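You operate a simulated robot arm through the tools that you are given. There is no shell and no other tool.

You run a simulated robot arm. Do the job below in one go: nothing can be reset, and whatever is moved stays where it is left.

JOB
Isolate the feeder for the fitter: both switches off, pull the plug, try the switch dead.
Fine: lay the plug on the bench and leave it out.
Where things are to end (x, y in the base frame): feeder plug within 80 mm of [780, 490].

Only the result counts: the job must be done as asked and must still hold three seconds after the hand-in. Knocking over, shifting, dropping, spilling or breaking anything else fails it.

ROBOT AND FRAMES
A 7-joint arm with a two-finger parallel gripper, fixed in place. Base frame: the origin is at the foot of the arm, x ahead of it, y to its left, z up; the work surface is at about z = 860. Units: mm, degrees, N and s.
Its first joint turns from -149.0 to 149.0 degrees. Payload 3.43 kg.
Tool frame: the origin (TCP) lies between the finger pads and is the grasp point; the fingertips stand 30 mm ahead of it; z points along the fingers, y is the line along which they close. Largest opening 94 mm; finger width 28, thickness 10; the body of the gripper, 50 by 96 mm, starts 55 mm behind the TCP.
Orientation is told as [roll, pitch, yaw] about the base's x, y, z axes, in that order, counted from this pose: with the fingers straight down and closing along the base's y, the tool's x points along the base's -x, its y along +y and its z along -z.

CONTROLS
- The arm moves only by the tool send_rows. Its argument "plan" is a list of rows, each an object of numbers (a shift or turn left out is 0, a gripper value left out holds the last): "dx", "dy", "dz": the shift along the base's x, y, z in mm; "ax", "ay", "az": the turn, a rotation vector about the base's x, y, z in degrees; "grip": the opening in per cent of the stroke, from 0 (shut) to 100 (fully open). In form: [{"dx": .., "dy": .., "dz": .., "ax": .., "ay": .., "az": .., "grip": ..}, ...]. A call has 1 to 20 rows; each row shifts and turns the commanded pose from where the row before left it. A row lasts 0.2 s, in which the tool goes at most 50 mm and 8.6 degrees; a call with a longer step from one row to the next is refused whole, and so is a gripper value outside its range. A pose out of reach is approached as far as the arm can. The call stops where the force on the tool passes 40 N (or 10 N more than at its start, if that is more) or the arm is blocked; 0.2 s more then pass. Each finger travels about 45 mm/s and halts on what it meets, pressing with about 39 N; the grip force reading is that of the motor and also rises with nothing between the fingers. The clock runs only during rows and for 0.2 s after the last one: add rows that do not move to give the fingers time. The reply holds the time, the measured pose of the TCP, the force on the tool along the base axes, the opening and the grip force, in the units named above and with some noise, with the torque about the TCP (base axes, N m) and any sound that the robot's microphone picked up.
- Cameras (640 x 400 px; columns grow to the right, rows downward): "scene" is fixed at [52.5, 510, 1567.5]; the picture's right is [0.21, -0.98, 0.00], its down [-0.67, -0.15, -0.73] and it looks along [0.71, 0.15, -0.69] (base axes); focal length 312 px, centre (320, 200). "wrist" rides on the gripper at [76, 14, -103] in the tool frame; the picture's right is [-0.18, 0.98, 0.00], its down [-0.75, -0.14, -0.64] and it looks along [-0.63, -0.12, 0.77] (tool axes); focal length 243 px, centre (320, 200). There is no depth. A picture from a camera that has moved, and an enlarged one, comes with that camera's place and axes in the base frame and with its lens. The place of the scene camera against the robot may be out by one fixed shift of up to 18 mm in any direction.
- get_image(camera): a new picture of that camera. No time passes.
- inspect(camera, box): a new picture of the part [left, top, right, bottom] of that camera's present view, enlarged. No time passes.
- close_job(): hands the job in; it is judged then, once.

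Nothing tells you positions but the pictures and the camera data. Unless the task says otherwise, let go and move clear before handing in.

The tools are called after "Emit:" as name(argument=value, ...) on one line, values as JSON. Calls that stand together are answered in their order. send_rows: Moves the arm, as the interface text tells. Its arguments: {"type":"object","properties":{"plan":{"type":"array","items":{"type":"object","properties":{"dx":{"type":"number"},"dy":{"type":"number"},"dz":{"type":"number"},"ax":{"type":"number"},"ay":{"type":"number"},"az":{"type":"number"},"grip":{"type":"number"}}}}},"required":["plan"]} The other tools are called the same way: get_image (camera) takes a picture; inspect (camera, box) takes an enlarged picture of a part of a camera's view; close_job () hands the job in.

At the start:

```text
time_s: 0.0
position: [828.3, 536.7, 1078.8]
tcp_rot: [0.0, 0.0, 0.0]
wrist_force: [-0.5, -0.3, 1.0]
ft_torque: [-0.02, 0.01, 0.01]
finger_gap: 93.8
grasp_force: 0.1
```

scene: 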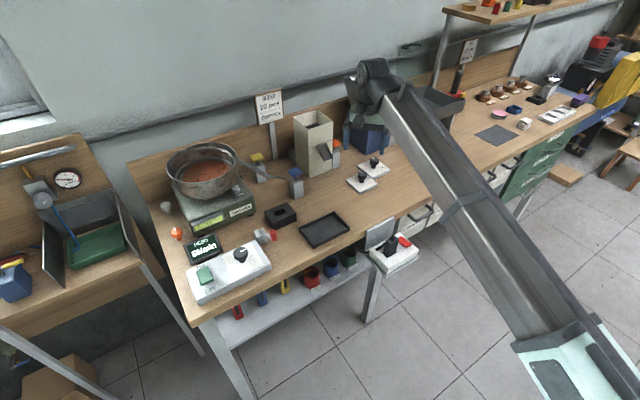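
wrist: 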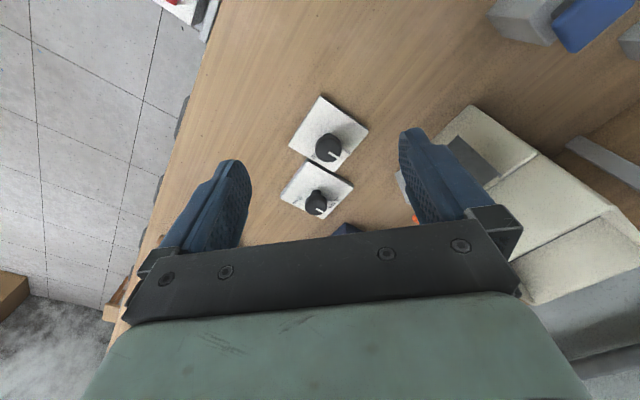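

I see a bench with several units: a scale with a bowl, a white box with a knob and green switch, two white plates with knobs, a hopper, and a box with red button and plug at the bench edge. I'll look closer before moving.

Emit:
inspect(camera="scene", box=[140, 200, 300, 310])

Emit:
inspect(camera="scene", box=[320, 130, 440, 280])

Emit:
inspect(camera="scene", box=[230, 80, 400, 220])

Emit:
inspect(camera="scene", box=[420, 30, 620, 160])

Emit:
inspect(camera="wrist", box=[240, 70, 440, 240])

```text
3.64 times, centred on (220, 255) of scene
camera zoom: at [52.5, 510.0, 1567.5], right [0.21, -0.98, 0.0], down [-0.67, -0.15, -0.73], along [0.71, 0.15, -0.69], focal length 1133 px, centre (684, 0)
```

zoom: 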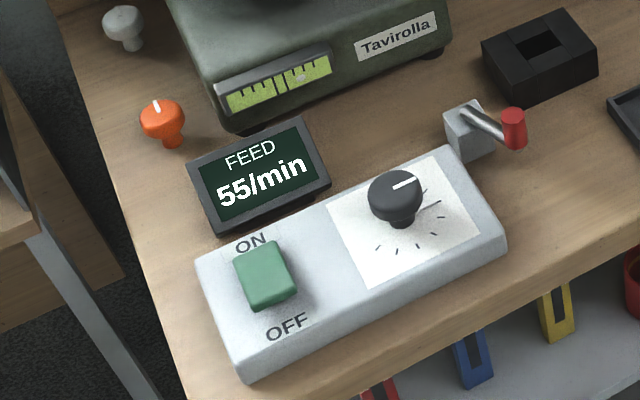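

```text
2.67 times, centred on (380, 205) of scene
camera zoom: at [52.5, 510.0, 1567.5], right [0.21, -0.98, 0.0], down [-0.67, -0.15, -0.73], along [0.71, 0.15, -0.69], focal length 831 px, centre (160, 187)
```

zoom: 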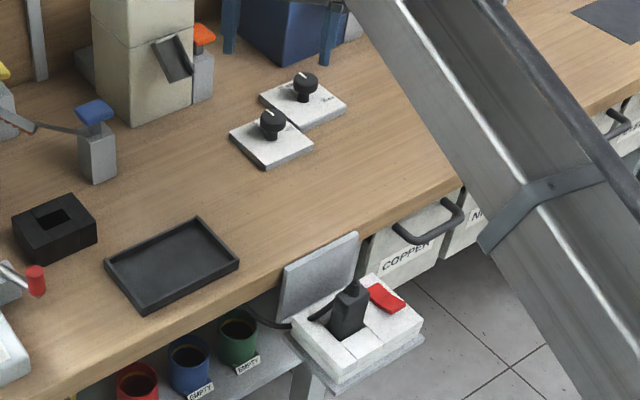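

```text
2.86 times, centred on (315, 150) of scene
camera zoom: at [52.5, 510.0, 1567.5], right [0.21, -0.98, 0.0], down [-0.67, -0.15, -0.73], along [0.71, 0.15, -0.69], focal length 890 px, centre (334, 343)
```

zoom: 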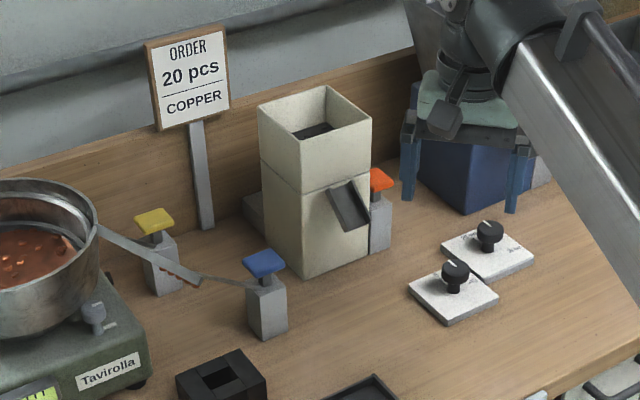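

```text
3.08 times, centred on (520, 95) of scene
camera zoom: at [52.5, 510.0, 1567.5], right [0.21, -0.98, 0.0], down [-0.67, -0.15, -0.73], along [0.71, 0.15, -0.69], focal length 958 px, centre (-295, 523)
```

zoom: 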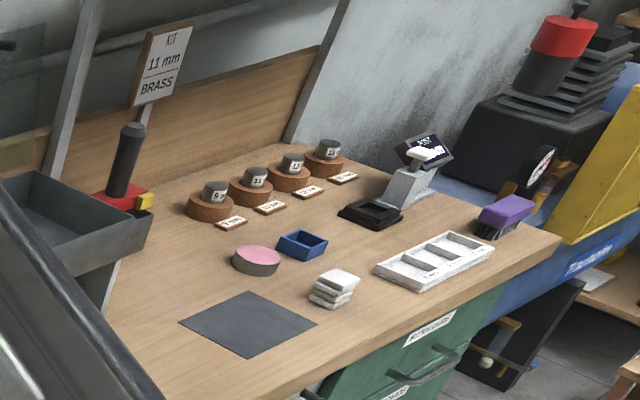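

```text
2.35 times, centred on (340, 155) of wrist
camera zoom: at [752.4, 550.9, 1181.6], right [0.18, 0.98, 0.0], down [0.75, -0.14, 0.64], along [0.63, -0.12, -0.77], focal length 571 px, centre (273, 306)
```

zoom: 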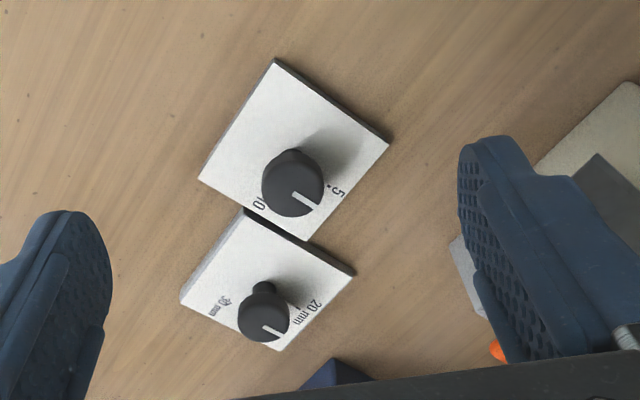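

The feeder's control box (green ON/OFF rocker, knob, display reading 55/min) stands around (410, 870). The mains socket with the black plug and red rocker hangs below the bench edge around (730, 375, 785). I'll move the wrist camera over the socket for a closer look.

Emit:
send_rows(plan=[{"dx": -30, "dy": -23, "dz": -8}, {"dx": -30, "dy": -23, "dz": -8}, {"dx": -30, "dy": -23, "dz": -8}, {"dx": -30, "dy": -23, "dz": -8}, {"dx": -30, "dy": -23, "dz": -8}, {"dx": -28, "dy": -22, "dz": -9}, {}])

Emit:
get_image(camera="wrist")

Emit:
get_image(camera="scene")

```text
time_s: 1.6
position: [652.6, 399.1, 1027.8]
tcp_rot: [0.0, 0.0, 0.0]
wrist_force: [0.3, 0.7, -0.4]
ft_torque: [-0.03, 0.0, -0.03]
finger_gap: 94.0
grasp_force: 0.1
```

```text
taken
camera wrist: at [575.4, 414.2, 1132.0], right [0.18, 0.98, 0.0], down [0.75, -0.14, 0.64], along [0.63, -0.12, -0.77], focal length 243 px, centre (320, 200)
```

wrist: 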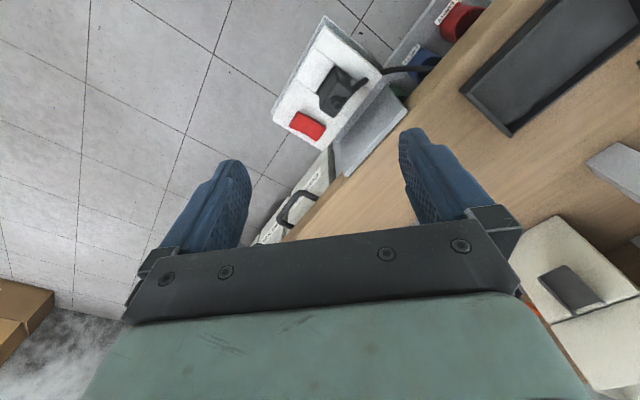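

```text
taken
```

scene: 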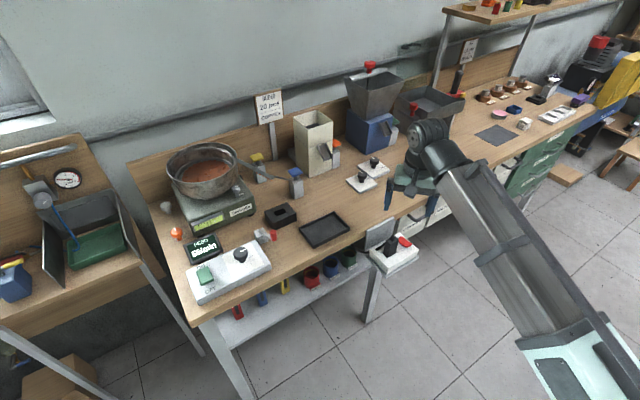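

Emit:
inspect(camera="wrist", box=[250, 10, 430, 180])

Emit:
inspect(camera="scene", box=[345, 210, 435, 280])

```text
2.35 times, centred on (340, 95) of wrist
camera zoom: at [575.4, 414.2, 1132.0], right [0.18, 0.98, 0.0], down [0.75, -0.14, 0.64], along [0.63, -0.12, -0.77], focal length 571 px, centre (273, 447)
```

zoom: 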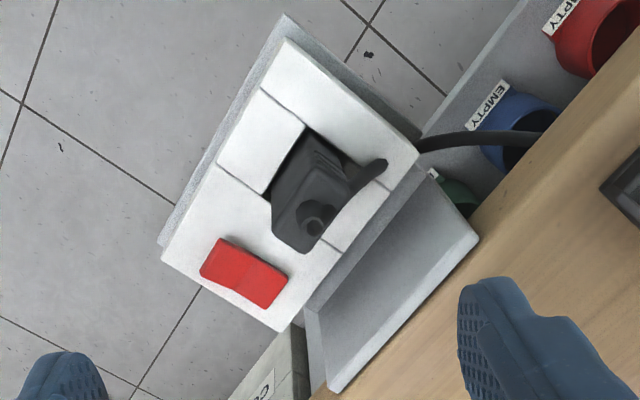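

```text
5.71 times, centred on (390, 245) of scene
camera zoom: at [52.5, 510.0, 1567.5], right [0.21, -0.98, 0.0], down [-0.67, -0.15, -0.73], along [0.71, 0.15, -0.69], focal length 1780 px, centre (-80, -57)
```

zoom: 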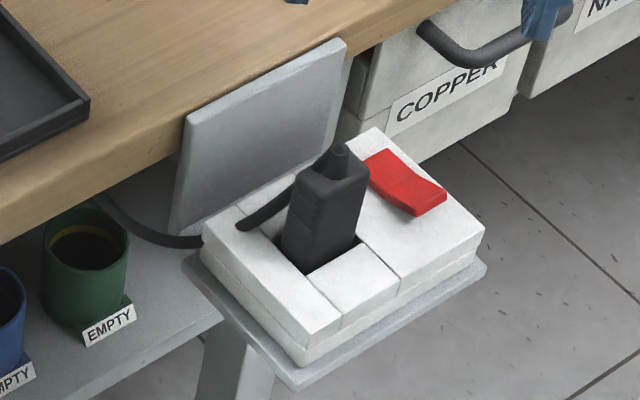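

The socket faces up: the black plug stands in it near (664, 416), with its top at about z 870, and the red rocker is near (709, 371, 802). I'll turn the tool about 44° to line up with the bench and take a second view for triangulation.

Emit:
send_rows(plan=[{"dx": -10, "dy": -4, "dz": -8, "az": 7.5}, {"dx": -10, "dy": -4, "dz": -8, "az": 7.5}, {"dx": -10, "dy": -4, "dz": -8, "az": 7.5}, {"dx": -10, "dy": -5, "dz": -9, "az": 7.5}, {"dx": -9, "dy": -5, "dz": -9, "az": 7}, {"dx": -9, "dy": -4, "dz": -9, "az": 7}, {}])

Emit:
get_image(camera="wrist")

Emit:
inspect(camera="wrist", box=[220, 40, 420, 190])

```text
time_s: 3.2
position: [592.2, 372.9, 978.3]
tcp_rot: [0.0, 0.0, 44.1]
wrist_force: [0.1, 0.6, 0.1]
ft_torque: [-0.01, -0.02, 0.03]
finger_gap: 93.8
grasp_force: 0.0
```

```text
taken
camera wrist: at [526.9, 330.5, 1082.5], right [-0.55, 0.83, 0.0], down [0.64, 0.42, 0.64], along [0.54, 0.35, -0.77], focal length 243 px, centre (320, 200)
```

wrist: 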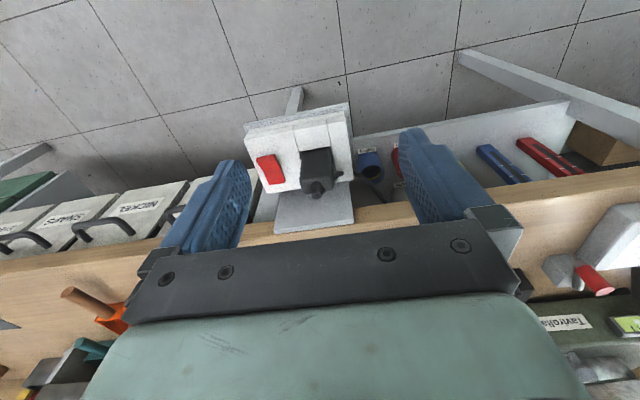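

```text
2.67 times, centred on (320, 115) of wrist
camera zoom: at [526.9, 330.5, 1082.5], right [-0.55, 0.83, 0.0], down [0.64, 0.42, 0.64], along [0.54, 0.35, -0.77], focal length 647 px, centre (320, 427)
```

zoom: 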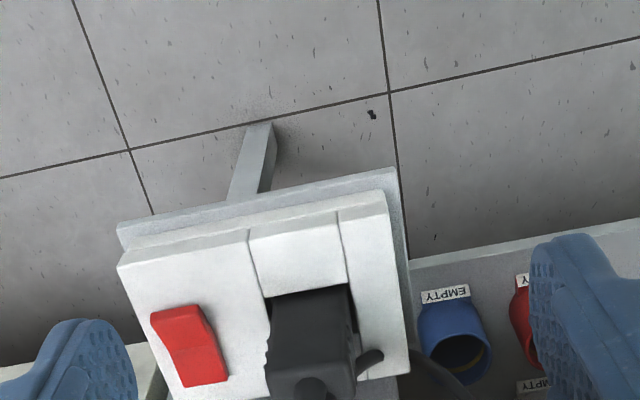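

Emit:
inspect(camera="wrist", box=[245, 140, 305, 195])

Emit:
inspect(camera="scene", box=[390, 225, 425, 255])

Emit:
inspect(camera="scene", box=[185, 255, 230, 295])

Emit:
inspect(camera="wrist", box=[290, 140, 360, 210])

```text
7.27 times, centred on (275, 168) of wrist
camera zoom: at [526.9, 330.5, 1082.5], right [-0.55, 0.83, 0.0], down [0.64, 0.42, 0.64], along [0.54, 0.35, -0.77], focal length 1764 px, centre (647, 436)
```

zoom: 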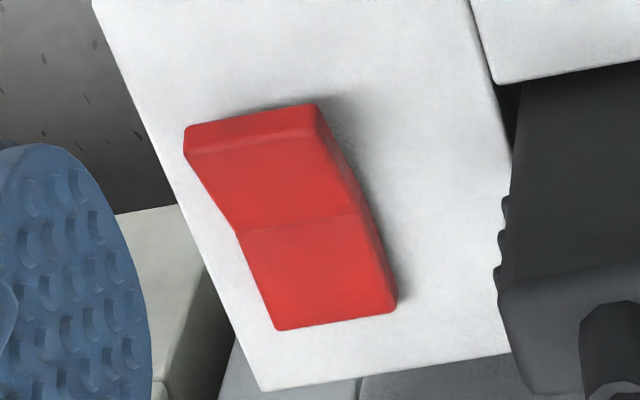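

```text
13.33 times, centred on (408, 240) of scene
camera zoom: at [52.5, 510.0, 1567.5], right [0.21, -0.98, 0.0], down [-0.67, -0.15, -0.73], along [0.71, 0.15, -0.69], focal length 4153 px, centre (-847, -333)
```

zoom: 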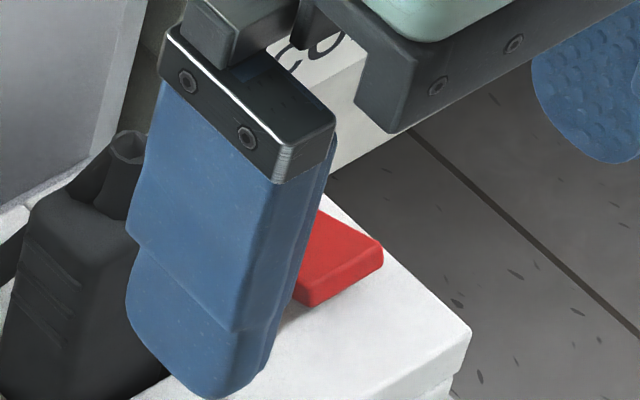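

```text
10.00 times, centred on (208, 275) of scene
camera zoom: at [52.5, 510.0, 1567.5], right [0.21, -0.98, 0.0], down [-0.67, -0.15, -0.73], along [0.71, 0.15, -0.69], focal length 3115 px, centre (1445, -550)
```

zoom: 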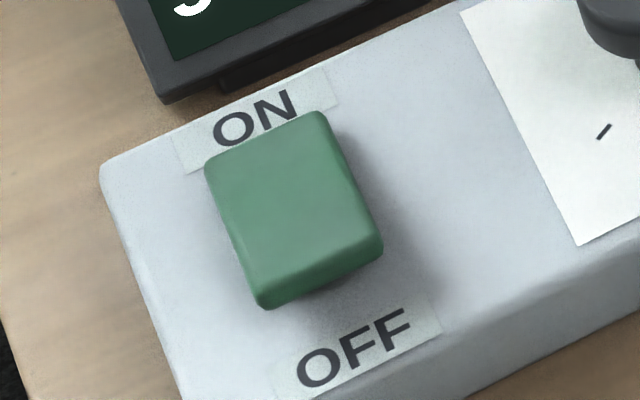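

```text
5.71 times, centred on (325, 175) of wrist
camera zoom: at [526.9, 330.5, 1082.5], right [-0.55, 0.83, 0.0], down [0.64, 0.42, 0.64], along [0.54, 0.35, -0.77], focal length 1386 px, centre (291, 343)
```

zoom: 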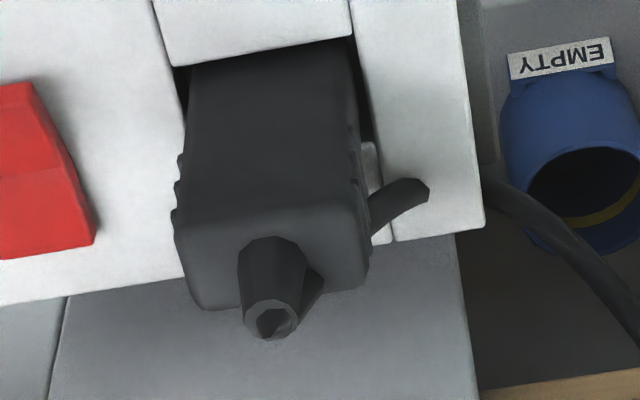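

The red rocker's floor-side end stands raised and its bench-side end is pressed, so it is ON. The green rocker is pressed at ON. I'll deal with the feeder's own switch first, so I'm moving the camera over the feeder box.

Emit:
send_rows(plan=[{"dz": 40}, {"dx": -25, "dy": 34, "dz": 20}, {"dx": -25, "dy": 35, "dz": 10}, {"dx": -26, "dy": 35, "dz": 8}, {"dx": -26, "dy": 35}, {"dx": -26, "dy": 35}, {"dx": -26, "dy": 35}, {"dx": -26, "dy": 35}, {"dx": -26, "dy": 35}, {"dx": -25, "dy": 35}, {"dx": -25, "dy": 35}, {"dx": -25, "dy": 34}, {"dx": -24, "dy": 34}, {}])

Emit:
get_image(camera="wrist")

Emit:
get_image(camera="scene")

```text
time_s: 6.2
position: [287.5, 788.4, 1057.5]
tcp_rot: [0.0, 0.0, 44.0]
wrist_force: [-0.1, 0.3, 0.6]
ft_torque: [0.02, 0.03, 0.01]
finger_gap: 94.3
grasp_force: 0.0
```

```text
taken
camera wrist: at [222.8, 746.3, 1160.8], right [-0.55, 0.84, 0.0], down [0.64, 0.42, 0.64], along [0.54, 0.35, -0.77], focal length 243 px, centre (320, 200)
```

wrist: 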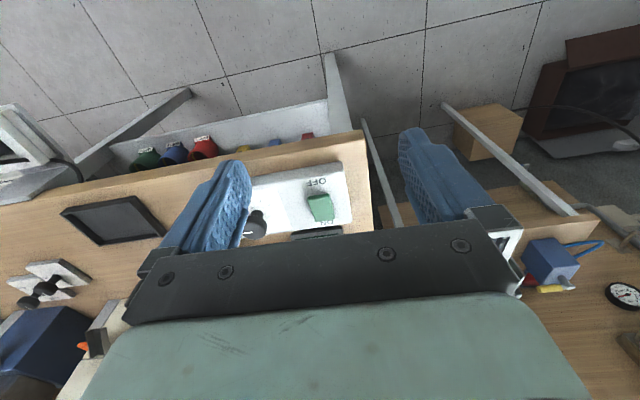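

```text
taken
```

scene: 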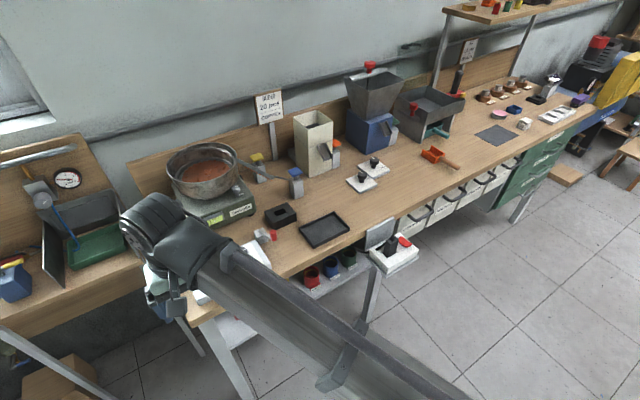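

Emit:
inspect(camera="wrist", box=[240, 160, 370, 240])

```text
4.92 times, centred on (305, 200) of wrist
camera zoom: at [222.8, 746.3, 1160.8], right [-0.55, 0.84, 0.0], down [0.64, 0.42, 0.64], along [0.54, 0.35, -0.77], focal length 1194 px, centre (394, 200)
```

zoom: 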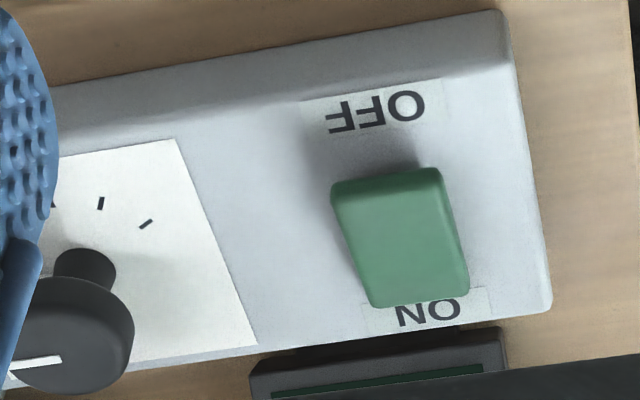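

Emit:
send_rows(plan=[{"dx": 19, "dy": 11, "dz": -19}, {"dx": 19, "dy": 11, "dz": -19}, {"dx": 19, "dy": 10, "dz": -19}, {}])

Emit:
get_image(camera="wrist")

Emit:
inspect(camera="wrist", box=[240, 140, 400, 240])

```text
time_s: 7.2
position: [343.3, 823.0, 999.8]
tcp_rot: [0.0, 0.0, 44.0]
wrist_force: [-1.1, 0.2, 0.4]
ft_torque: [0.02, 0.03, -0.02]
finger_gap: 94.0
grasp_force: 0.1
```

```text
taken
camera wrist: at [278.8, 780.2, 1103.6], right [-0.55, 0.83, 0.0], down [0.64, 0.42, 0.64], along [0.54, 0.35, -0.77], focal length 243 px, centre (320, 200)
```

wrist: 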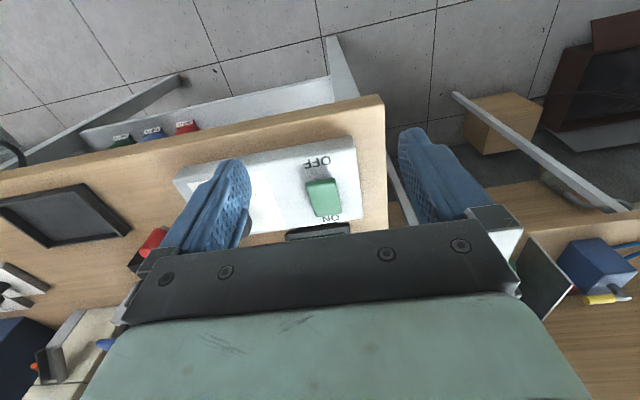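

```text
4.00 times, centred on (320, 190) of wrist
camera zoom: at [278.8, 780.2, 1103.6], right [-0.55, 0.83, 0.0], down [0.64, 0.42, 0.64], along [0.54, 0.35, -0.77], focal length 970 px, centre (320, 240)
```

zoom: 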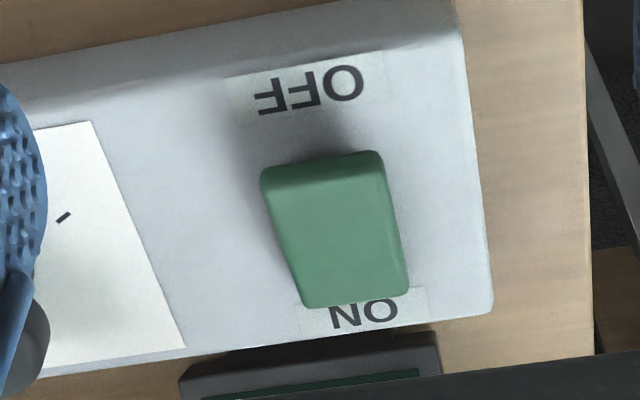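

The green rocker's raised OFF end is at about (397, 859, 910), and the box top is near z 893. I'll close the fingers, hover above the OFF end and check the alignment.

Emit:
send_rows(plan=[{"grip": 0}, {}, {}, {}, {}, {}, {"dx": 29, "dy": 20, "dz": -12}, {"dx": 28.7, "dy": 19.5, "dz": -13}, {}, {"dz": -15}, {}])

Emit:
get_image(camera="wrist")

Emit:
inspect(camera="scene", box=[140, 200, 300, 310])

```text
time_s: 9.6
position: [404.0, 863.5, 958.6]
tcp_rot: [0.0, -0.1, 44.0]
wrist_force: [-0.4, 1.1, -1.1]
ft_torque: [0.0, -0.02, -0.02]
finger_gap: 0.0
grasp_force: 33.1
```

```text
taken
camera wrist: at [337.2, 820.5, 1062.7], right [-0.55, 0.83, 0.0], down [0.64, 0.42, 0.64], along [0.54, 0.35, -0.77], focal length 243 px, centre (320, 200)
```

wrist: 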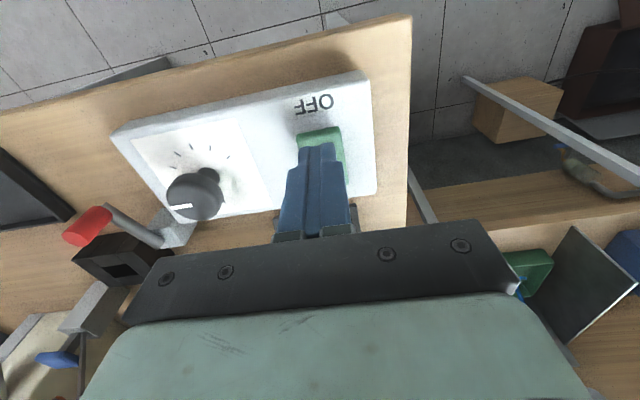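

```text
3.64 times, centred on (220, 255) of scene
camera zoom: at [52.5, 510.0, 1567.5], right [0.21, -0.98, 0.0], down [-0.67, -0.15, -0.73], along [0.71, 0.15, -0.69], focal length 1133 px, centre (684, 0)
```

zoom: 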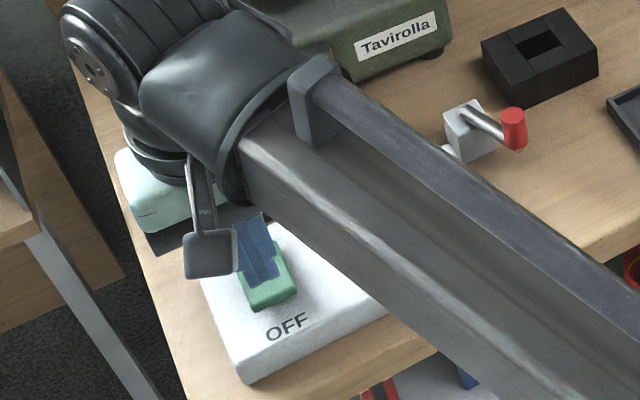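

Emit:
inspect(camera="wrist", box=[260, 80, 400, 180])

```text
4.00 times, centred on (330, 130) of wrist
camera zoom: at [337.2, 820.5, 1062.7], right [-0.55, 0.83, 0.0], down [0.64, 0.42, 0.64], along [0.54, 0.35, -0.77], focal length 970 px, centre (280, 480)
```

zoom: 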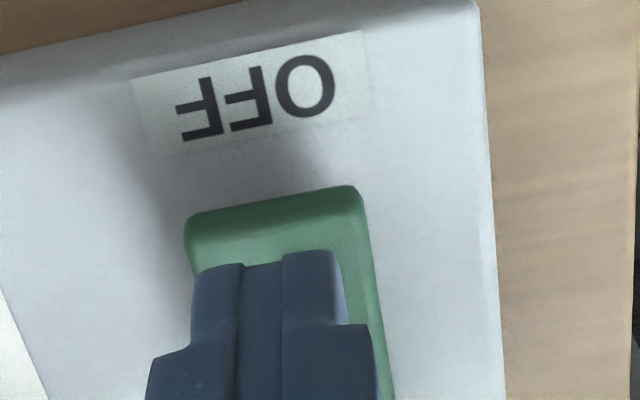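

Emit:
send_rows(plan=[{"dx": -3.6, "dy": -3.4}, {"dz": -8}, {"dz": -6}, {"dz": -3}, {"dz": -3}, {"dz": -3}, {"dz": -2}, {}])

Emit:
inspect(camera="wrist", box=[260, 80, 400, 180])

Emit:
inspect(camera="scene", box=[140, 200, 300, 310])

```text
time_s: 11.4
position: [399.7, 858.8, 933.2]
tcp_rot: [0.0, 0.0, 44.0]
wrist_force: [-0.1, 0.8, 0.3]
ft_torque: [-0.01, 0.02, -0.02]
finger_gap: 0.1
grasp_force: 32.9
```

```text
4.00 times, centred on (330, 130) of wrist
camera zoom: at [333.3, 816.2, 1037.0], right [-0.55, 0.83, 0.0], down [0.64, 0.42, 0.64], along [0.54, 0.35, -0.77], focal length 970 px, centre (280, 480)
```

zoom: 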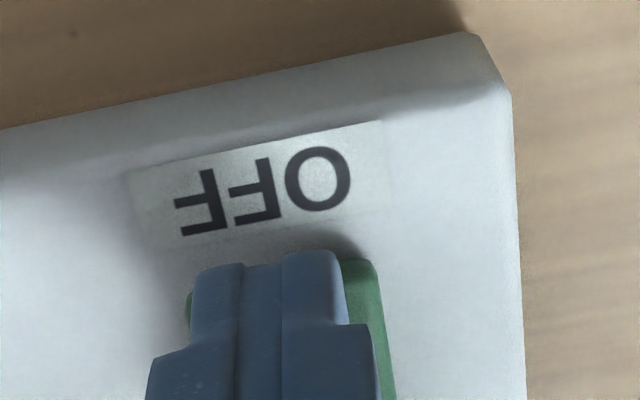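

```text
3.64 times, centred on (220, 255) of scene
camera zoom: at [52.5, 510.0, 1567.5], right [0.21, -0.98, 0.0], down [-0.67, -0.15, -0.73], along [0.71, 0.15, -0.69], focal length 1133 px, centre (684, 0)
```

zoom: 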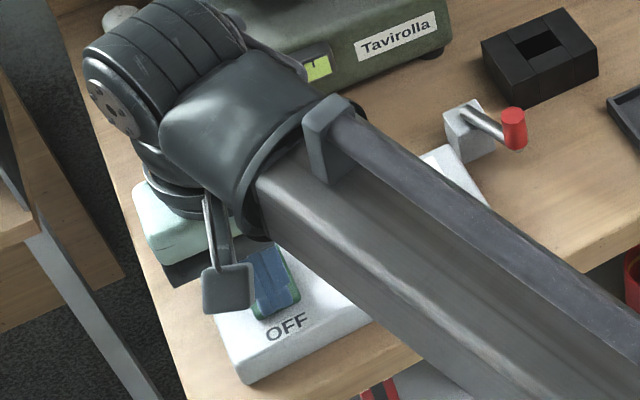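

Emit:
send_rows(plan=[{"dz": -2}, {"dz": -2}, {"dz": -2}, {}])

Emit:
inspect(camera="wrist", box=[260, 80, 400, 180])

```text
time_s: 12.3
position: [399.0, 858.7, 931.1]
tcp_rot: [0.2, -0.2, 44.1]
wrist_force: [-3.2, -3.6, 13.5]
ft_torque: [0.01, -0.01, 0.05]
finger_gap: 0.1
grasp_force: 33.1
stopped in row 4: the force on the tool passed its limit at 42 N (the readings are from after the stop); the commanded pose is now the measured one
```

```text
4.00 times, centred on (330, 130) of wrist
camera zoom: at [333.0, 815.8, 1035.2], right [-0.55, 0.83, 0.0], down [0.64, 0.42, 0.64], along [0.54, 0.36, -0.76], focal length 970 px, centre (280, 480)
```

zoom: 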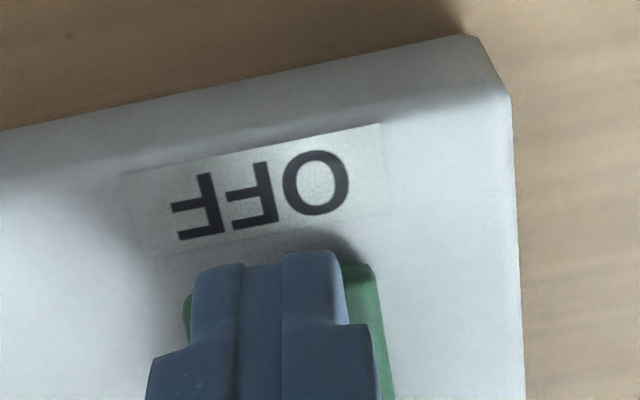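

Emit:
send_rows(plan=[{"dz": 20}, {"dz": 30}, {"dx": -30, "dy": -20, "dz": 20}, {"dx": -30, "dy": -20}, {}])

Emit:
get_image(camera="wrist")

Emit:
inspect(camera="scene", box=[140, 200, 300, 310])

```text
time_s: 13.5
position: [336.5, 823.3, 999.3]
tcp_rot: [0.1, -0.2, 44.0]
wrist_force: [-0.3, -0.2, -1.3]
ft_torque: [0.0, -0.01, -0.02]
finger_gap: 0.0
grasp_force: 32.6
```

```text
taken
camera wrist: at [270.8, 780.2, 1103.3], right [-0.55, 0.83, 0.0], down [0.64, 0.42, 0.64], along [0.54, 0.36, -0.76], focal length 243 px, centre (320, 200)
```

wrist: 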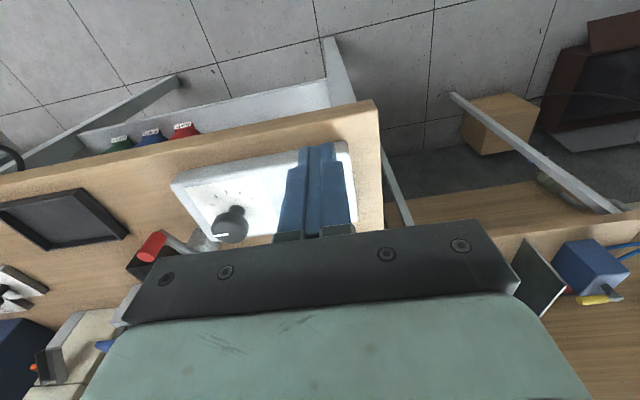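

```text
3.64 times, centred on (220, 255) of scene
camera zoom: at [52.5, 510.0, 1567.5], right [0.21, -0.98, 0.0], down [-0.67, -0.15, -0.73], along [0.71, 0.15, -0.69], focal length 1133 px, centre (684, 0)
```

zoom: 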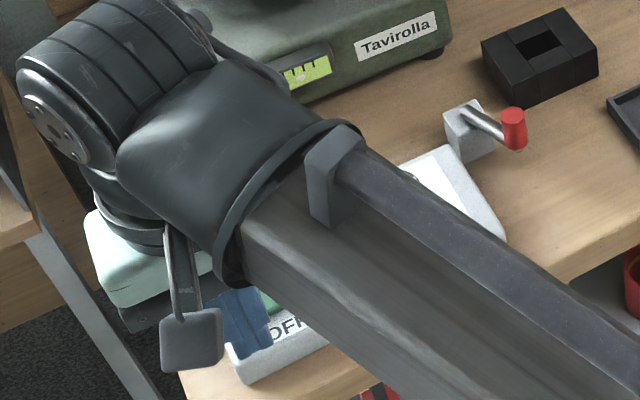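

Emit:
send_rows(plan=[{"dx": 20, "dy": -40, "dz": 20, "grip": 100}, {"dx": 26, "dy": -40}, {"dx": 26, "dy": -40}, {"dx": 26, "dy": -40}, {"dx": 26, "dy": -40}, {}])

Emit:
get_image(camera="scene")

Emit:
inspect(camera="scene", box=[140, 200, 300, 310])

Emit:
get_image(camera="wrist")

```text
time_s: 14.9
position: [460.6, 620.1, 1021.1]
tcp_rot: [0.1, -0.2, 44.1]
wrist_force: [-0.8, 0.9, -0.8]
ft_torque: [0.01, -0.01, -0.01]
finger_gap: 94.1
grasp_force: 0.0
```

```text
taken
```

scene: 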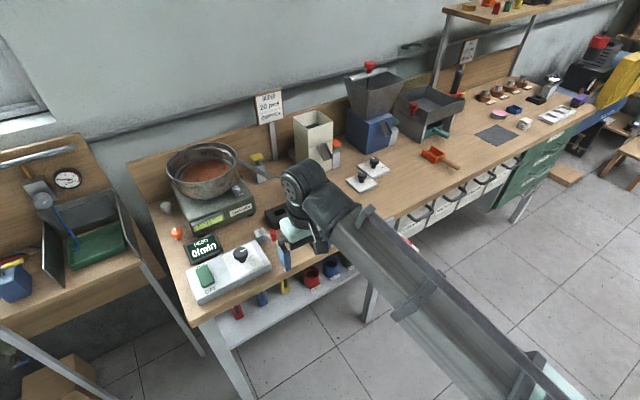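

```text
3.64 times, centred on (220, 255) of scene
camera zoom: at [52.5, 510.0, 1567.5], right [0.21, -0.98, 0.0], down [-0.67, -0.15, -0.73], along [0.71, 0.15, -0.69], focal length 1133 px, centre (684, 0)
```

zoom: 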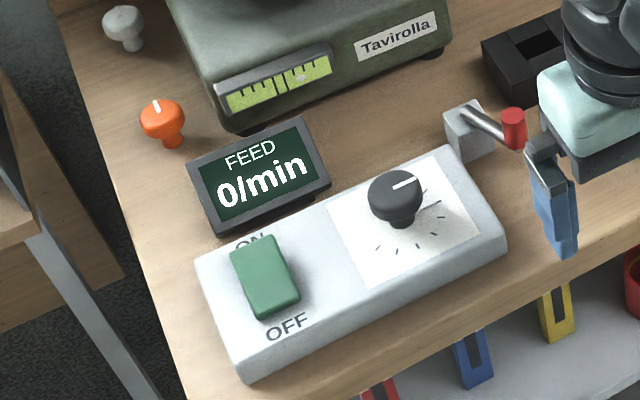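

```text
taken
camera wrist: at [395.8, 576.3, 1124.0], right [-0.55, 0.83, 0.0], down [0.64, 0.42, 0.64], along [0.54, 0.36, -0.76], focal length 243 px, centre (320, 200)
```

wrist: 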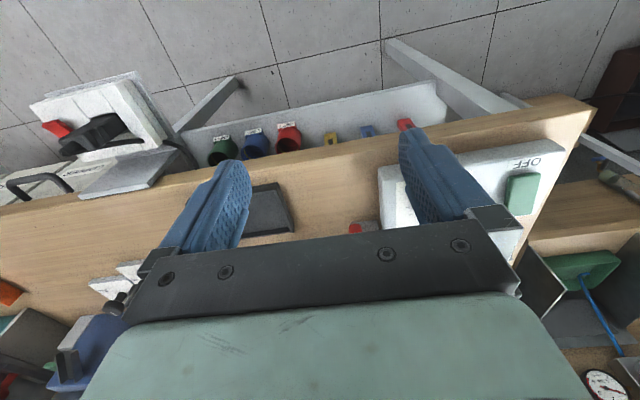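

The display now reads 0/min and the green rocker lies at OFF, so the feeder switch is off. Next I go to the red socket rocker and hover over its raised floor-side end with closed fingers.

Emit:
send_rows(plan=[{"dx": 29.8, "dy": -32.4, "grip": 0}, {"dx": 29.8, "dy": -32.4}, {"dx": 29.8, "dy": -32.4}, {"dx": 29.8, "dy": -32.4}, {"dx": 29.8, "dy": -32.5}, {"dx": 29.8, "dy": -32.5}, {"dx": 29.8, "dy": -32.5}, {"dx": 29.8, "dy": -32.5}, {"dz": -40}, {"dz": -45}, {"dz": -45}, {}])

Emit:
get_image(camera="wrist")

Emit:
inspect(camera="wrist", box=[230, 60, 400, 180])

Emit:
inspect(camera="scene", box=[345, 190, 445, 280])

```text
time_s: 17.5
position: [703.2, 358.7, 892.8]
tcp_rot: [0.0, -0.4, 44.0]
wrist_force: [-0.2, -0.7, 0.2]
ft_torque: [0.02, 0.04, 0.02]
finger_gap: 0.0
grasp_force: 33.1
```

```text
taken
camera wrist: at [637.6, 316.0, 995.5], right [-0.55, 0.83, 0.0], down [0.64, 0.42, 0.65], along [0.54, 0.36, -0.76], focal length 243 px, centre (320, 200)
```

wrist: 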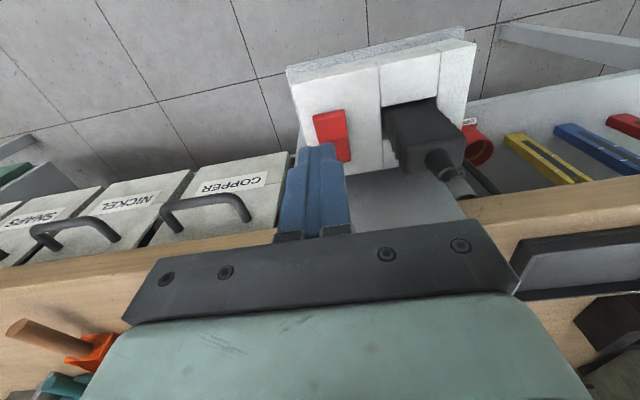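

```text
3.33 times, centred on (315, 120) of wrist
camera zoom: at [637.6, 316.0, 995.5], right [-0.55, 0.83, 0.0], down [0.64, 0.42, 0.65], along [0.54, 0.36, -0.76], focal length 809 px, centre (337, 467)
```

zoom: 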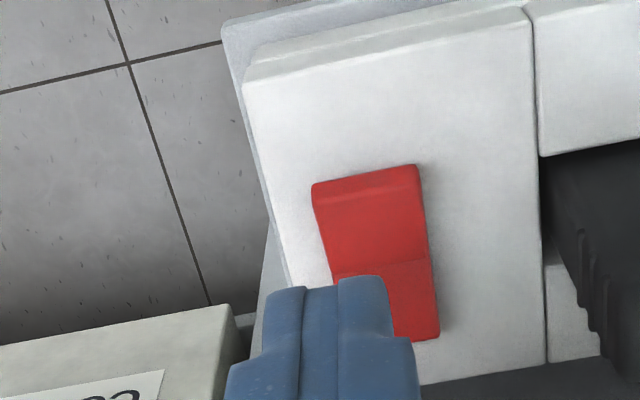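

```text
4.44 times, centred on (395, 235) of scene
camera zoom: at [52.5, 510.0, 1567.5], right [0.21, -0.98, 0.0], down [-0.67, -0.15, -0.73], along [0.71, 0.15, -0.69], focal length 1384 px, centre (-13, 44)
```

zoom: 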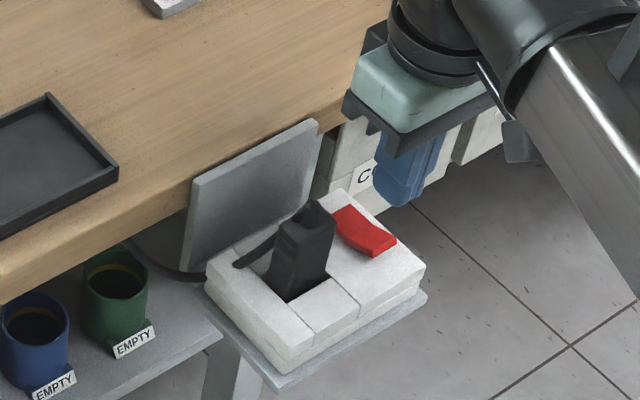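

The raised end of the red rocker is at about (689, 358, 829). I'll shift over it and press down gently.

Emit:
send_rows(plan=[{"dx": -12.2, "dy": 1.6}, {"dz": -12}, {"dz": -12}, {}])

Emit:
inspect(camera="wrist", box=[230, 60, 400, 180])

Emit:
inspect(camera="scene", box=[345, 190, 445, 280])

```text
time_s: 18.5
position: [690.0, 364.1, 866.5]
tcp_rot: [0.1, -0.3, 44.0]
wrist_force: [0.2, 0.5, 0.8]
ft_torque: [-0.03, 0.02, -0.02]
finger_gap: 0.0
grasp_force: 33.4
```

```text
3.33 times, centred on (315, 120) of wrist
camera zoom: at [624.5, 319.5, 970.6], right [-0.55, 0.83, 0.0], down [0.64, 0.42, 0.65], along [0.54, 0.36, -0.76], focal length 809 px, centre (337, 467)
```

zoom: 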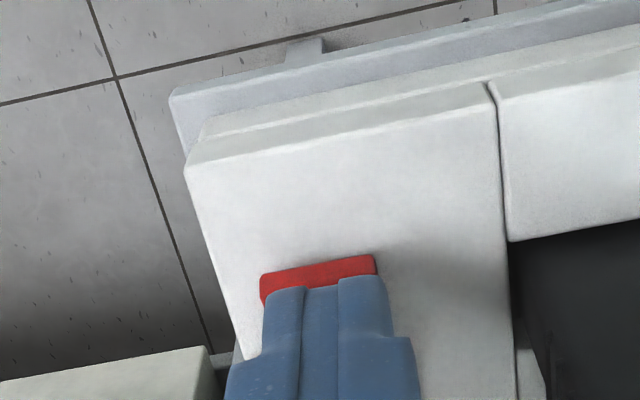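

```text
4.44 times, centred on (395, 235) of scene
camera zoom: at [52.5, 510.0, 1567.5], right [0.21, -0.98, 0.0], down [-0.67, -0.15, -0.73], along [0.71, 0.15, -0.69], focal length 1384 px, centre (-13, 44)
```

zoom: 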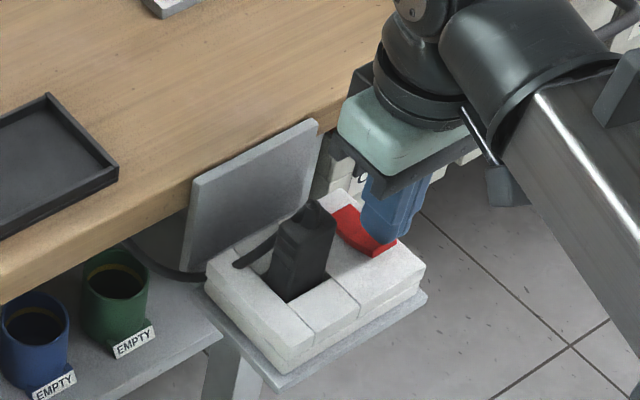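

Emit:
send_rows(plan=[{"dx": -1, "dy": -1, "dz": -3}, {"dz": -3}, {"dz": -3}, {"dz": -3}, {"dz": -2}, {}])

Emit:
inspect(camera="wrist", box=[230, 60, 400, 180])

Emit:
inspect(camera="scene", box=[345, 190, 445, 280])

```text
time_s: 19.9
position: [687.8, 360.6, 851.5]
tcp_rot: [0.1, -0.2, 44.1]
wrist_force: [-0.3, 0.3, 0.5]
ft_torque: [-0.05, 0.03, 0.02]
finger_gap: 0.0
grasp_force: 33.2
```

```text
3.33 times, centred on (315, 120) of wrist
camera zoom: at [622.6, 318.8, 955.1], right [-0.55, 0.83, 0.0], down [0.64, 0.42, 0.64], along [0.54, 0.36, -0.76], focal length 809 px, centre (337, 467)
```

zoom: 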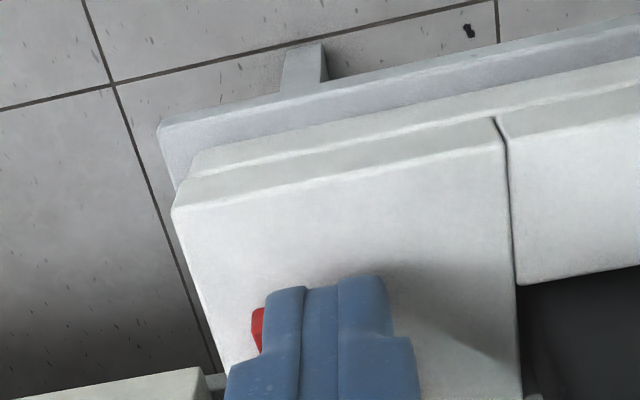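

```text
4.44 times, centred on (395, 235) of scene
camera zoom: at [52.5, 510.0, 1567.5], right [0.21, -0.98, 0.0], down [-0.67, -0.15, -0.73], along [0.71, 0.15, -0.69], focal length 1384 px, centre (-13, 44)
```

zoom: 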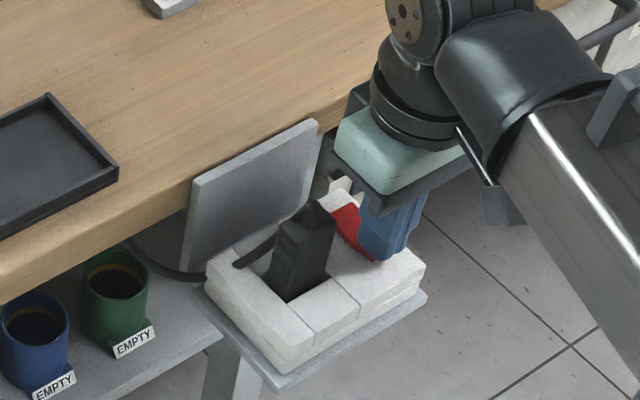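

Emit:
inspect(camera="scene", box=[140, 200, 300, 310])

Emit:
inspect(camera="scene", box=[395, 230, 420, 250])

```text
3.64 times, centred on (220, 255) of scene
camera zoom: at [52.5, 510.0, 1567.5], right [0.21, -0.98, 0.0], down [-0.67, -0.15, -0.73], along [0.71, 0.15, -0.69], focal length 1133 px, centre (684, 0)
```

zoom: 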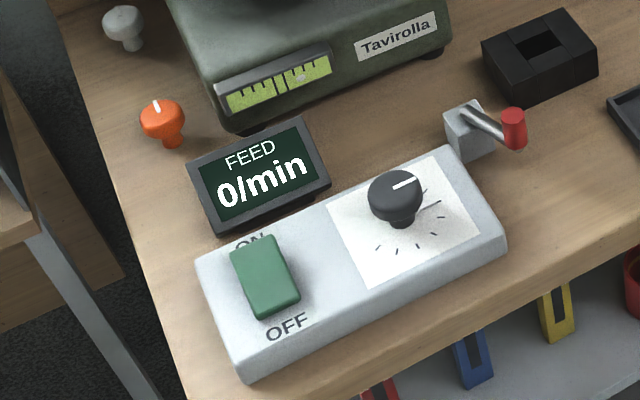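

```text
16.00 times, centred on (408, 240) of scene
camera zoom: at [52.5, 510.0, 1567.5], right [0.21, -0.98, 0.0], down [-0.67, -0.15, -0.73], along [0.71, 0.15, -0.69], focal length 4984 px, centre (-1080, -440)
```

zoom: 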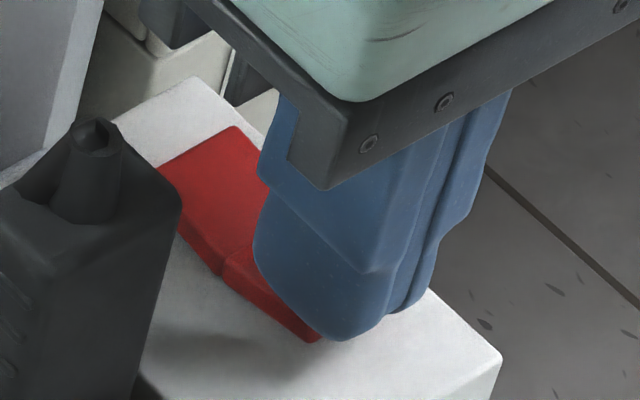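

Emit:
send_rows(plan=[{"dz": 20}, {"dz": 40}, {"dx": 30, "dy": -33, "dz": 20}, {"dx": 30, "dy": -33}, {}])

Emit:
get_image(camera="wrist")

Emit:
inspect(camera="scene", box=[345, 190, 445, 280])

Emit:
inspect(camera="scene", box=[390, 225, 425, 255])

Emit:
inspect(camera="scene", box=[140, 200, 300, 310])

```text
time_s: 21.1
position: [748.7, 294.6, 934.7]
tcp_rot: [0.2, -0.2, 44.0]
wrist_force: [0.2, -0.5, 0.3]
ft_torque: [0.03, 0.02, -0.01]
finger_gap: 0.1
grasp_force: 32.8
```

```text
taken
camera wrist: at [683.2, 251.9, 1038.5], right [-0.55, 0.83, 0.0], down [0.64, 0.42, 0.64], along [0.54, 0.36, -0.76], focal length 243 px, centre (320, 200)
```

wrist: 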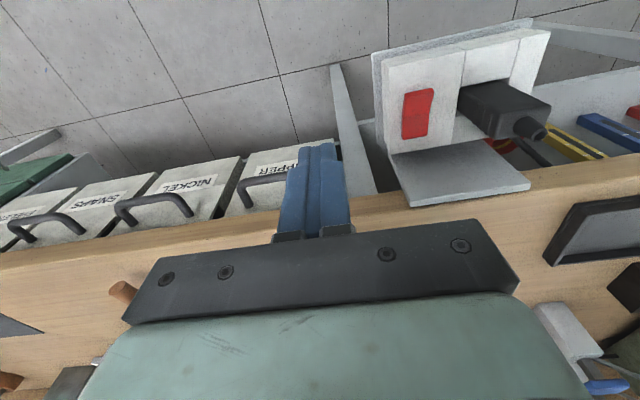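

```text
4.44 times, centred on (395, 235) of scene
camera zoom: at [52.5, 510.0, 1567.5], right [0.21, -0.98, 0.0], down [-0.67, -0.15, -0.73], along [0.71, 0.15, -0.69], focal length 1384 px, centre (-13, 44)
```

zoom: 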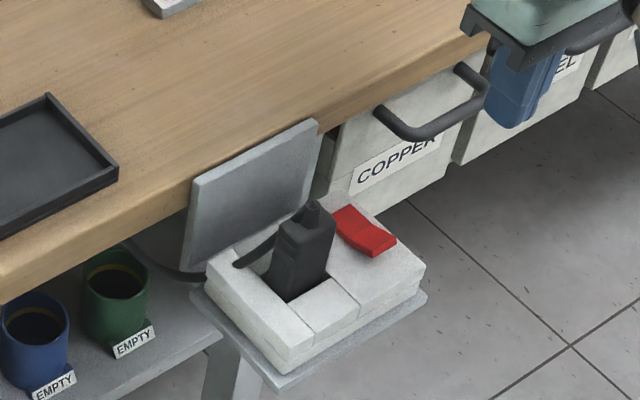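

```text
13.33 times, centred on (408, 240) of scene
camera zoom: at [52.5, 510.0, 1567.5], right [0.21, -0.98, 0.0], down [-0.67, -0.15, -0.73], along [0.71, 0.15, -0.69], focal length 4153 px, centre (-847, -333)
```

zoom: 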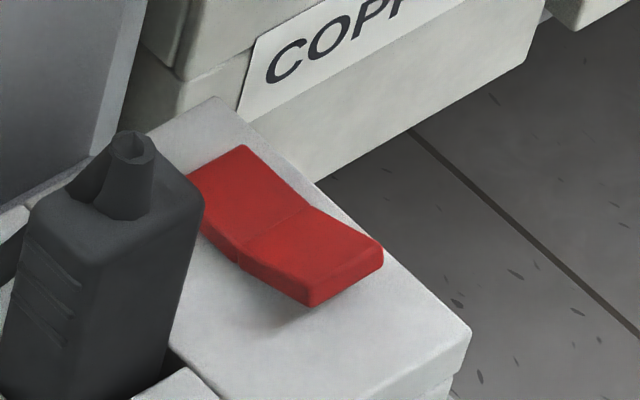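

```text
3.64 times, centred on (220, 255) of scene
camera zoom: at [52.5, 510.0, 1567.5], right [0.21, -0.98, 0.0], down [-0.67, -0.15, -0.73], along [0.71, 0.15, -0.69], focal length 1133 px, centre (684, 0)
```

zoom: 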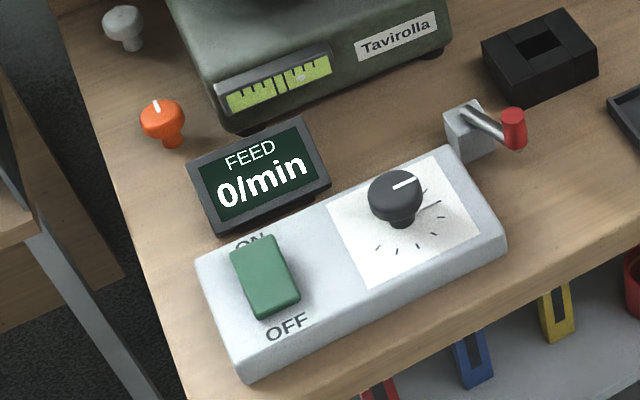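

Emit:
inspect(camera="wrist", box=[360, 60, 480, 160])

```text
4.00 times, centred on (420, 110) of wrist
camera zoom: at [683.2, 251.9, 1038.5], right [-0.55, 0.83, 0.0], down [0.64, 0.42, 0.64], along [0.54, 0.36, -0.76], focal length 970 px, centre (-80, 560)
```

zoom: 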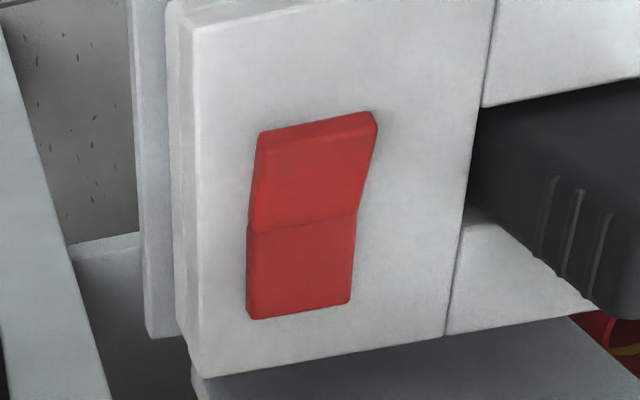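

The red rocker hasn't moved: its raised end is slightly lower than I reckoned, about z 820, and I stopped just above it. I'll go back and press further down.

Emit:
send_rows(plan=[{"dx": -29, "dy": 33}, {"dx": -29, "dy": 33}, {"dz": -40}, {"dz": -34}, {}, {"dz": -5}, {"dz": -3}, {"dz": -2}, {"dz": -2}, {"dz": -2}, {"dz": -2}, {"dz": -2}, {}])

Emit:
inspect(camera="scene", box=[390, 225, 425, 255])

Emit:
inspect(camera="wrist", box=[230, 60, 400, 180])

```text
time_s: 23.5
position: [691.3, 361.1, 846.9]
tcp_rot: [0.1, -0.5, 44.0]
wrist_force: [-3.3, -2.1, 11.6]
ft_torque: [-0.13, 0.13, -0.03]
finger_gap: 0.1
grasp_force: 33.2
heard: click
stopped in row 12: the force on the tool passed its limit at 45 N (the readings are from after the stop); the commanded pose is now the measured one
```

```text
13.33 times, centred on (408, 240) of scene
camera zoom: at [52.5, 510.0, 1567.5], right [0.21, -0.98, 0.0], down [-0.67, -0.15, -0.73], along [0.71, 0.15, -0.69], focal length 4153 px, centre (-847, -333)
```

zoom: 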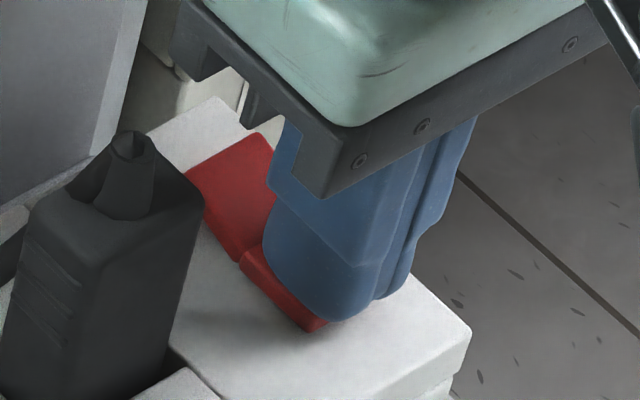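

```text
3.33 times, centred on (315, 120) of wrist
camera zoom: at [624.5, 317.9, 950.0], right [-0.55, 0.83, 0.0], down [0.64, 0.42, 0.65], along [0.54, 0.36, -0.76], focal length 809 px, centre (337, 467)
```

zoom: 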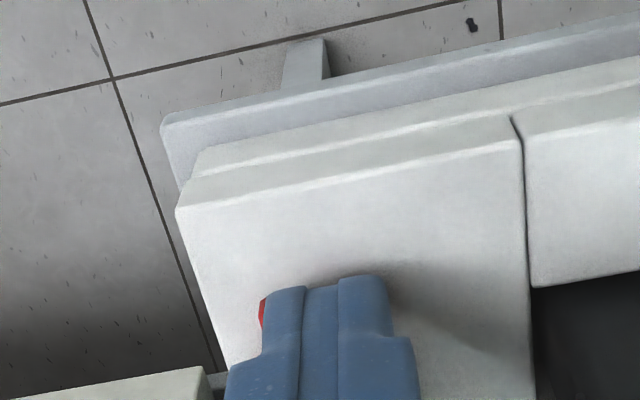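

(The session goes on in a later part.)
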